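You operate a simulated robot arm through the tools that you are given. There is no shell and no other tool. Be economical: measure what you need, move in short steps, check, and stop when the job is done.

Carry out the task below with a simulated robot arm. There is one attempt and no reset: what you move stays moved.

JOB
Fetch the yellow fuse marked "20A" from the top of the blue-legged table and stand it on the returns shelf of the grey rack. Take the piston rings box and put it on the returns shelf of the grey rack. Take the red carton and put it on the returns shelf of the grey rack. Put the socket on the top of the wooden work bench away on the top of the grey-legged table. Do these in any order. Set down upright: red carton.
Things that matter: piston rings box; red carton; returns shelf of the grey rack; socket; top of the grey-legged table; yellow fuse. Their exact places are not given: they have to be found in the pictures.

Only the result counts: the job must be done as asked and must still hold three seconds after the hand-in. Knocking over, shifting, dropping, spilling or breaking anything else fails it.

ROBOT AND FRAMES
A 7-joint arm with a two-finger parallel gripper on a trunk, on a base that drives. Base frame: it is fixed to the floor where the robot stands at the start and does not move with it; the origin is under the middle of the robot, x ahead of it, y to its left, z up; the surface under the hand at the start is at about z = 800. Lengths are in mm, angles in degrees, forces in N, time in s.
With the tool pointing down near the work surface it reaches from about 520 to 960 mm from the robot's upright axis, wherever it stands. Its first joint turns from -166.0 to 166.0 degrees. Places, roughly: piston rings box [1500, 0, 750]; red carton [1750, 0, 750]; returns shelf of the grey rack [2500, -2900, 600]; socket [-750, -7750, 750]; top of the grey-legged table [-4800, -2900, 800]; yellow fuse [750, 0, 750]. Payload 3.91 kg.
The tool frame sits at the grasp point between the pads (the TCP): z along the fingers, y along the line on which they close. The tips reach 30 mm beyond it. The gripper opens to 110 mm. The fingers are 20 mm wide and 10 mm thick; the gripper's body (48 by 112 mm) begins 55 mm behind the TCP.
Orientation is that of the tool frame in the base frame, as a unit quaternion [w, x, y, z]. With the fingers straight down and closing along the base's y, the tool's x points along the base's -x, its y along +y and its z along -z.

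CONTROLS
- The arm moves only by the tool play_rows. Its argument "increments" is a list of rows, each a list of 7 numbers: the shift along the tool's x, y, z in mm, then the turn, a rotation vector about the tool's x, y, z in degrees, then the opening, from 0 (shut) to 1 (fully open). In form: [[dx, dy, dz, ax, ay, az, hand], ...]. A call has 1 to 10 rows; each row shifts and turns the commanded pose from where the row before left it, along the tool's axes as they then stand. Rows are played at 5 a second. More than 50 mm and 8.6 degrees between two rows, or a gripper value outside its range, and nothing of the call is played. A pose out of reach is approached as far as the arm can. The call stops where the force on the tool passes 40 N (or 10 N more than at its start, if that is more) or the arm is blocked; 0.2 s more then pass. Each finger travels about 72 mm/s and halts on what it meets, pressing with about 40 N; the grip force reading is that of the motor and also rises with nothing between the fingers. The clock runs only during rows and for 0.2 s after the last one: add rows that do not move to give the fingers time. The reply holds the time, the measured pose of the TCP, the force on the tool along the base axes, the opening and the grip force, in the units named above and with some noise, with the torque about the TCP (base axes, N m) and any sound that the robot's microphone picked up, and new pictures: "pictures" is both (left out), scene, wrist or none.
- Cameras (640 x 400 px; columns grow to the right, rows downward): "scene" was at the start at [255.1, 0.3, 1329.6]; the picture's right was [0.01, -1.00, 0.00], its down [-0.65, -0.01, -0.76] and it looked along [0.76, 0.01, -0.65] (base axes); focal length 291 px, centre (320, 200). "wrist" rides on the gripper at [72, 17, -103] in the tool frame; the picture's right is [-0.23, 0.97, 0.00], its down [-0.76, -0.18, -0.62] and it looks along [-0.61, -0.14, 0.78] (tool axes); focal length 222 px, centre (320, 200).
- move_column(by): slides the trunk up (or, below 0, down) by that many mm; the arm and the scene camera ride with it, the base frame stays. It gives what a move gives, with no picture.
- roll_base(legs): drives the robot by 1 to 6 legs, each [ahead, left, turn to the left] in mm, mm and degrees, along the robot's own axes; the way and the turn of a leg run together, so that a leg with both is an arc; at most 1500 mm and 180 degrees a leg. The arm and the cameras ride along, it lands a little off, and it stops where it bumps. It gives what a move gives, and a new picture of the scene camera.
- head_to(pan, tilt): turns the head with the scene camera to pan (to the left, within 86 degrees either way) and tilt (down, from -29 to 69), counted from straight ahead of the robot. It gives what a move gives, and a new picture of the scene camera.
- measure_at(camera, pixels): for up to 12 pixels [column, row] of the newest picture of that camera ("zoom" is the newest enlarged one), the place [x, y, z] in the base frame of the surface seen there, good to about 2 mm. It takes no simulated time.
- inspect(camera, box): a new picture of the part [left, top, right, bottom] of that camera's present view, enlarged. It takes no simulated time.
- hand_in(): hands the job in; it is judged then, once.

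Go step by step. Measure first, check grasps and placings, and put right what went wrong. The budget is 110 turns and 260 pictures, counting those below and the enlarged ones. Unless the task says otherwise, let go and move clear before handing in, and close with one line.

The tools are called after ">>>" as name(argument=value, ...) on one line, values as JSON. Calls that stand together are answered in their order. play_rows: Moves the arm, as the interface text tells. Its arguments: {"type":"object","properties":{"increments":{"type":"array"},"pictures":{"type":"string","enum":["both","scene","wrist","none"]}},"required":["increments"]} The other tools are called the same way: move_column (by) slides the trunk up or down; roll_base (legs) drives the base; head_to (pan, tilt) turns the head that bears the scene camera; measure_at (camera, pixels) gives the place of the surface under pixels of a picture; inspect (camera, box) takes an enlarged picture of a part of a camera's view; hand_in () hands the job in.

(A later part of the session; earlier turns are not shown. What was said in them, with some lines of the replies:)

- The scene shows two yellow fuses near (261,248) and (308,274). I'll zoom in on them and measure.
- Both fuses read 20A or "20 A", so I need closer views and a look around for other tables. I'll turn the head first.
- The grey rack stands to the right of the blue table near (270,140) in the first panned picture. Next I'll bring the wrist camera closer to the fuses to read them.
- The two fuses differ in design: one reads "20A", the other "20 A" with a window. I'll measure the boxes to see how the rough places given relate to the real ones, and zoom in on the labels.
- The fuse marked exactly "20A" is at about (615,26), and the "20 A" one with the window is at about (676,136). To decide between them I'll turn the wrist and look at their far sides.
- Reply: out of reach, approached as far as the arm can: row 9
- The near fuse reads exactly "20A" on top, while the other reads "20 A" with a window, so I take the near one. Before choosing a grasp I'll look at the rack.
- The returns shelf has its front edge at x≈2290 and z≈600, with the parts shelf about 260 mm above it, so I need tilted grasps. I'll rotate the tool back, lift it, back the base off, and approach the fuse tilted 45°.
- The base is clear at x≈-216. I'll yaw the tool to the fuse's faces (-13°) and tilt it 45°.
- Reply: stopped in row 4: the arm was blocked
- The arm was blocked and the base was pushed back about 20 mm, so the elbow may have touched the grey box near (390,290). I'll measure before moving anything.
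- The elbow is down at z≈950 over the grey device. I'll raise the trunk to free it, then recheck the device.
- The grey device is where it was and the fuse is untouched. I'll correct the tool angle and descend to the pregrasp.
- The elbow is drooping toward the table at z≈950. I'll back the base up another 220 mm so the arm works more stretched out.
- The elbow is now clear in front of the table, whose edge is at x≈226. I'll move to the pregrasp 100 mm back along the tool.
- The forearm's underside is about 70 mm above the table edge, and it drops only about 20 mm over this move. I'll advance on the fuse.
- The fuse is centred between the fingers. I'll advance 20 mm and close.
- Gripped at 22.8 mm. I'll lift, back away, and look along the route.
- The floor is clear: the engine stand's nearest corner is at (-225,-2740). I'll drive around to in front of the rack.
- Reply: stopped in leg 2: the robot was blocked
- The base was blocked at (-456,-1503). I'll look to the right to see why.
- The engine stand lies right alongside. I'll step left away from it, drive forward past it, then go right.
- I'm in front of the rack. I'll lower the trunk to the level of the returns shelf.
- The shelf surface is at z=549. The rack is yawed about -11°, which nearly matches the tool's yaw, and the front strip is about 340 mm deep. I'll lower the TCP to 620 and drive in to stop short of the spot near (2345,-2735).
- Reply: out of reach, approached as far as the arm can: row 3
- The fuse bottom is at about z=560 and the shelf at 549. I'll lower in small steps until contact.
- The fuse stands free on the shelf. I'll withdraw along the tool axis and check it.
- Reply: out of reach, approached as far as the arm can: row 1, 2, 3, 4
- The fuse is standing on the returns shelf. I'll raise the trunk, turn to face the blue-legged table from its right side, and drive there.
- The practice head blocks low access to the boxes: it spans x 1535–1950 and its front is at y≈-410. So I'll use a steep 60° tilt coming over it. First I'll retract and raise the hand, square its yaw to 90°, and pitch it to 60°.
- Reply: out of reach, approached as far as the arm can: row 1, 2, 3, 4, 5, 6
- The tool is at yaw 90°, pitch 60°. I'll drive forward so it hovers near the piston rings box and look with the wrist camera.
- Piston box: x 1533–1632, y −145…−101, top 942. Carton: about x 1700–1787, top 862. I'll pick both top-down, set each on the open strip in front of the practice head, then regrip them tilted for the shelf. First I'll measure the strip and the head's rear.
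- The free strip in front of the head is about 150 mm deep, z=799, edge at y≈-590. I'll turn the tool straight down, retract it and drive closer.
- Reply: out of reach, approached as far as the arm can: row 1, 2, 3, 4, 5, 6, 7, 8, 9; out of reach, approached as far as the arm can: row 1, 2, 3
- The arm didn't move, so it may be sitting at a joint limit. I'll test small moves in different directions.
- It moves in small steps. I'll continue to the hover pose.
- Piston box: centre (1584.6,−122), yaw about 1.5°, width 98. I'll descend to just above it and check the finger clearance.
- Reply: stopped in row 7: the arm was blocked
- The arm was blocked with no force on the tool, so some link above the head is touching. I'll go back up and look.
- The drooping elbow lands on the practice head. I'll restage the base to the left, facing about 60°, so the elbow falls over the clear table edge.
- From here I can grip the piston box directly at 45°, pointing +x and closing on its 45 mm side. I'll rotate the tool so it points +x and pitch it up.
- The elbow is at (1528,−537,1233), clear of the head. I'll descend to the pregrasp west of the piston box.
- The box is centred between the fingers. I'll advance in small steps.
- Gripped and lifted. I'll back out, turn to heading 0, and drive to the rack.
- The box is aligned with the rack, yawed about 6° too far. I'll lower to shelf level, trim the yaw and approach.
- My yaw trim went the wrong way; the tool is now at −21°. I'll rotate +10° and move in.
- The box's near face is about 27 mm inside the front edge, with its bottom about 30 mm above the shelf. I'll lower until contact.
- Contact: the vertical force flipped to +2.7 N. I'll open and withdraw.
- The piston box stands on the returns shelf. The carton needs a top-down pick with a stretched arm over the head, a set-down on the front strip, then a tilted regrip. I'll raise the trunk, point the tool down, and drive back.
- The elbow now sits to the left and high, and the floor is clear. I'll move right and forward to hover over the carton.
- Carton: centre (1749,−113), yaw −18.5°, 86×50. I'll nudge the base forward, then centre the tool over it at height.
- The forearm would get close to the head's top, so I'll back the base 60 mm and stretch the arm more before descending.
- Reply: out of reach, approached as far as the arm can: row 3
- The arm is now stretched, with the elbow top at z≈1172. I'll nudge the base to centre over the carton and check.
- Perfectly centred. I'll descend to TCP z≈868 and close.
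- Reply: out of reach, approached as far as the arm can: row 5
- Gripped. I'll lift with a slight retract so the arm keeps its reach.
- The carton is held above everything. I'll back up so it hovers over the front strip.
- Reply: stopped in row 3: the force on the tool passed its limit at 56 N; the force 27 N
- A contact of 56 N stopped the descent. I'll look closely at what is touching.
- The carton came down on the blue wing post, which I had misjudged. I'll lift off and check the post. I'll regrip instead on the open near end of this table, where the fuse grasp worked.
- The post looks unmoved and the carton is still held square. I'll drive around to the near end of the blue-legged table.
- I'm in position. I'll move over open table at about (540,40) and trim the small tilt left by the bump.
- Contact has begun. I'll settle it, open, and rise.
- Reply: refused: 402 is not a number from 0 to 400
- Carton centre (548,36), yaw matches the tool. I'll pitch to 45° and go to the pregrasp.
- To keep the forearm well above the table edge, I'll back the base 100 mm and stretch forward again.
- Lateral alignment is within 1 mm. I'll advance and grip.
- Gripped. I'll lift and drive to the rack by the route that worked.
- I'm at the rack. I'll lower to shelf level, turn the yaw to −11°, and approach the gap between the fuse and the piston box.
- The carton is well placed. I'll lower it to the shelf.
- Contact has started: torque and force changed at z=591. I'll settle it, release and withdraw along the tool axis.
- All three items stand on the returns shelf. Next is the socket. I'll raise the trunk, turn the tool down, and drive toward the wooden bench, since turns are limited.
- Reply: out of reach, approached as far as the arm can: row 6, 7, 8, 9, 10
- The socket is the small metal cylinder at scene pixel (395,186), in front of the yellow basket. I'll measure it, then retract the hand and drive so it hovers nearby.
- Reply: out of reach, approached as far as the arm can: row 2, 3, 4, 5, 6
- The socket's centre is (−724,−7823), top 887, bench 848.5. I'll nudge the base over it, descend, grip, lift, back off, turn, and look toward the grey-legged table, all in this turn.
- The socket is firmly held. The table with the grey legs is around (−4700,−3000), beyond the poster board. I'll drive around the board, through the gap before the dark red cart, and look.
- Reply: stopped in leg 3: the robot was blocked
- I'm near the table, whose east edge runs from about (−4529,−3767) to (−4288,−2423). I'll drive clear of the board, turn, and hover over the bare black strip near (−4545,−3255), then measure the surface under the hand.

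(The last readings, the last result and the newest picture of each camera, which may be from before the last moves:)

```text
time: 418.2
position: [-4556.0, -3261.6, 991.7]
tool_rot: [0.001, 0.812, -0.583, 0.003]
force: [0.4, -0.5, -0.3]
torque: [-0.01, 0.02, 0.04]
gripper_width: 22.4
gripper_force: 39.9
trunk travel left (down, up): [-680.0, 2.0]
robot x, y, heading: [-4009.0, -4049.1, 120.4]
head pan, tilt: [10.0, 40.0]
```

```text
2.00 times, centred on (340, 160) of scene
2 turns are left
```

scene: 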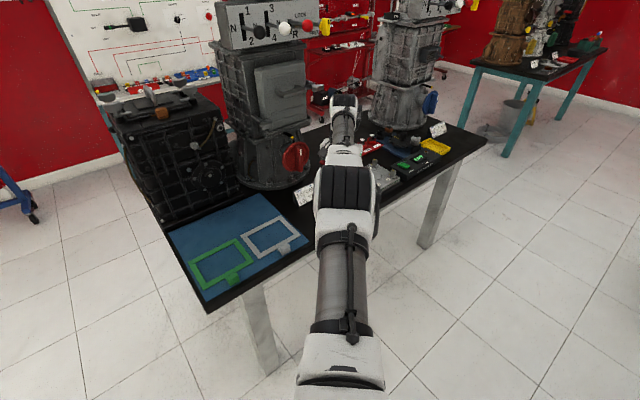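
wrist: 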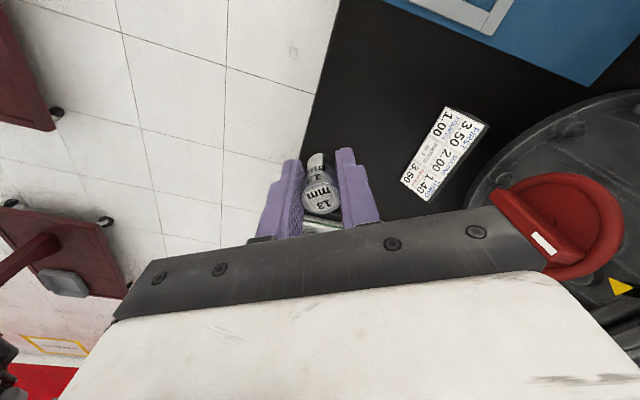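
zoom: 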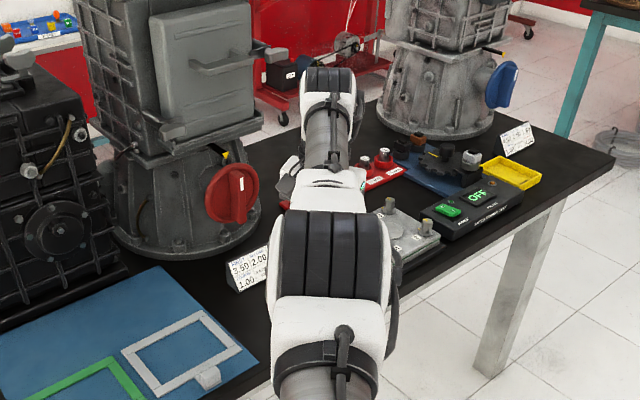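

The table is at z=771 and the hand is over its edge; black, free surface lies west at (−4604…−4653,−3258…−3308). I'll shift about 60 mm inward, descend to contact, release, and rise.

>>> roll_base(legs=[[22, 58, 0]])

>>> play_rows(increments=[[0, 0, 24, 0, 0, 0, 0], [0, 0, 24, 0, 0, 0, 0], [0, 0, 24, 0, 0, 0, 0], [0, 0, 24, 0, 0, 0, 0], [0, 0, 24, 0, 0, 0, 0], [0, 0, 24, 0, 0, 0, 0], [0, 0, 24, 0, 0, 0, 0], [0, 0, 9, 0, 0, 0, 0], [0, 0, 4, 0, 0, 0, 0], [0, 0, 2, 0, 0, 0, 0]], pictures="wrist")

>>> play_rows(increments=[[0, 0, 1, 0, 0, 0, 0], [0, 0, 1, 0, 0, 0, 0], [0, 0, 1, 0, 0, 0, 0], [0, 0, 0.8, 0, 0, 0, 0], [0, 0, 0, 0, 0, 0, 0]], pictures="wrist")

>>> play_rows(increments=[[0, 0, 0, 0, 0, 0, 0.26], [0, 0, 0, 0, 0, 0, 0.35], [0, 0, 0, 0, 0, 0, 0.45], [0, 0, 0, 0, 0, 0, 0.45], [0, 0, -10, 0, 0, 0, 0.45], [0, 0, -20, 0, 0, 0, 0.45], [0, 0, -25, 0, 0, 0, 0.45], [0, 0, -30, 0, 0, 0, 0.45], [0, 0, -30, 0, 0, 0, 0.45]], pictures="wrist")

>>> inspect(camera="wrist", box=[200, 40, 460, 220])

```text
time: 419.3
position: [-4617.5, -3271.9, 991.0]
tool_rot: [0.001, 0.812, -0.583, 0.002]
force: [-1.0, 0.2, -0.6]
torque: [0.03, -0.04, 0.01]
gripper_width: 22.4
gripper_force: 39.2
trunk travel left (down, up): [-680.0, 2.0]
robot x, y, heading: [-4068.7, -4055.7, 120.6]
head pan, tilt: [10.0, 40.0]
```

scene: 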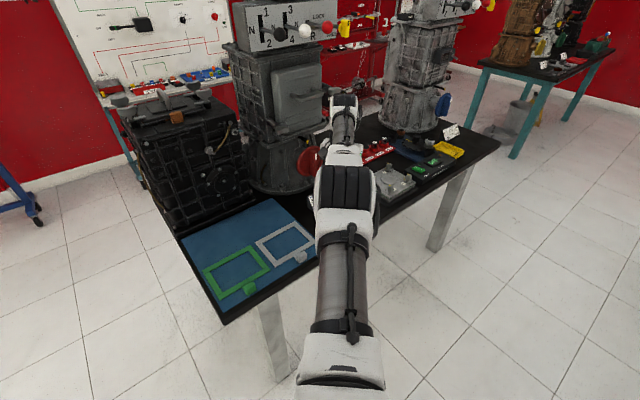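

```text
time: 421.5
position: [-4608.4, -3282.8, 811.1]
tool_rot: [0.002, 0.813, -0.583, 0.003]
force: [0.0, 0.4, -0.2]
torque: [0.0, 0.01, 0.0]
gripper_width: 22.4
gripper_force: 39.8
out of reach, approached as far as the arm can: row 6, 7, 9
trunk travel left (down, up): [-680.0, 2.0]
robot x, y, heading: [-4066.7, -4057.5, 120.4]
head pan, tilt: [10.0, 40.0]
```

wrist: 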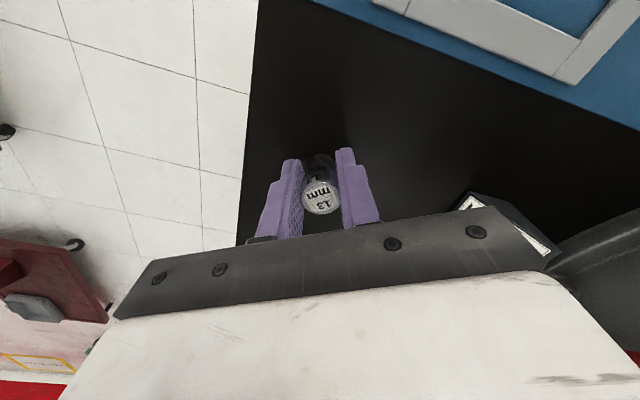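

```text
time: 422.7
position: [-4608.4, -3283.5, 806.6]
tool_rot: [0.001, 0.813, -0.583, 0.002]
force: [-0.1, 0.6, -0.7]
torque: [0.0, 0.01, 0.03]
gripper_width: 22.6
gripper_force: 40.1
trunk travel left (down, up): [-680.0, 2.0]
robot x, y, heading: [-4070.6, -4054.8, 120.6]
head pan, tilt: [10.0, 40.0]
```

wrist: 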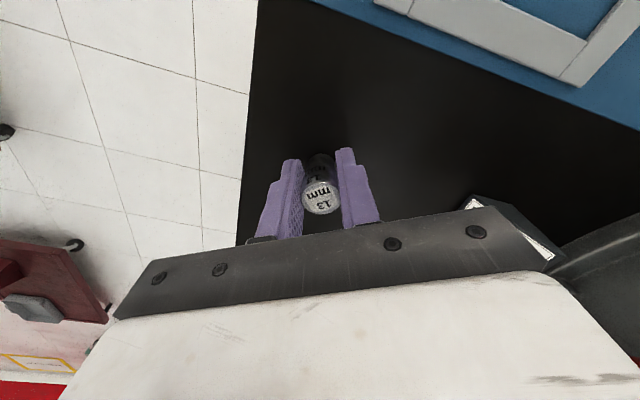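

```text
time: 424.7
position: [-4617.4, -3272.4, 920.8]
tool_rot: [0.002, 0.812, -0.583, 0.002]
force: [0.2, -0.1, 0.3]
torque: [0.01, 0.01, 0.01]
gripper_width: 49.4
gripper_force: 0.0
out of reach, approached as far as the arm can: row 6, 7, 8
trunk travel left (down, up): [-680.0, 2.0]
robot x, y, heading: [-4065.0, -4056.8, 120.2]
head pan, tilt: [10.0, 40.0]
```

wrist: 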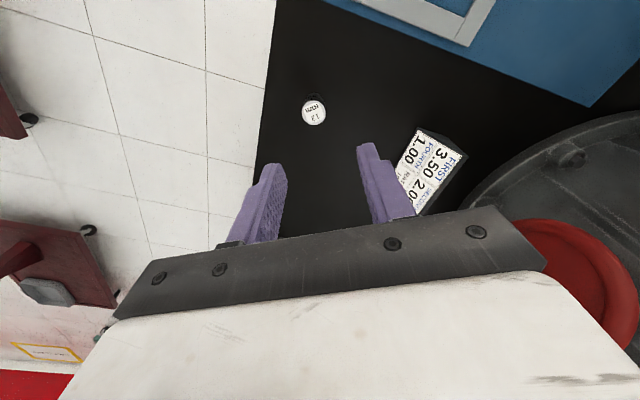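

```text
2.22 times, centred on (330, 130) of wrist
1 turns are left
```

zoom: 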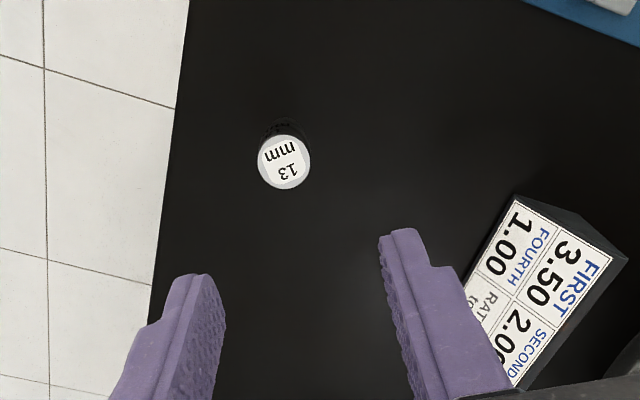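

The last picture shows the socket standing on the table top, about 60 mm inside the edge, with the gripper clear of it. I'm handing in.

>>> hand_in()

```text
The job is handed in.
```

I moved all four items and handed the job in. The fuse, the piston rings box and the red carton (upright) are on the returns shelf of the grey rack. The socket is standing on the grey-legged table. Two yellow fuses were on the table, and I took the one printed exactly "20A", not the one printed "20 A". I bumped the practice head's blue wing post with the carton, pressed on the grey press device with the elbow, and was stopped twice by contact while driving. The post and the device looked unmoved; I did not check what the base touched.
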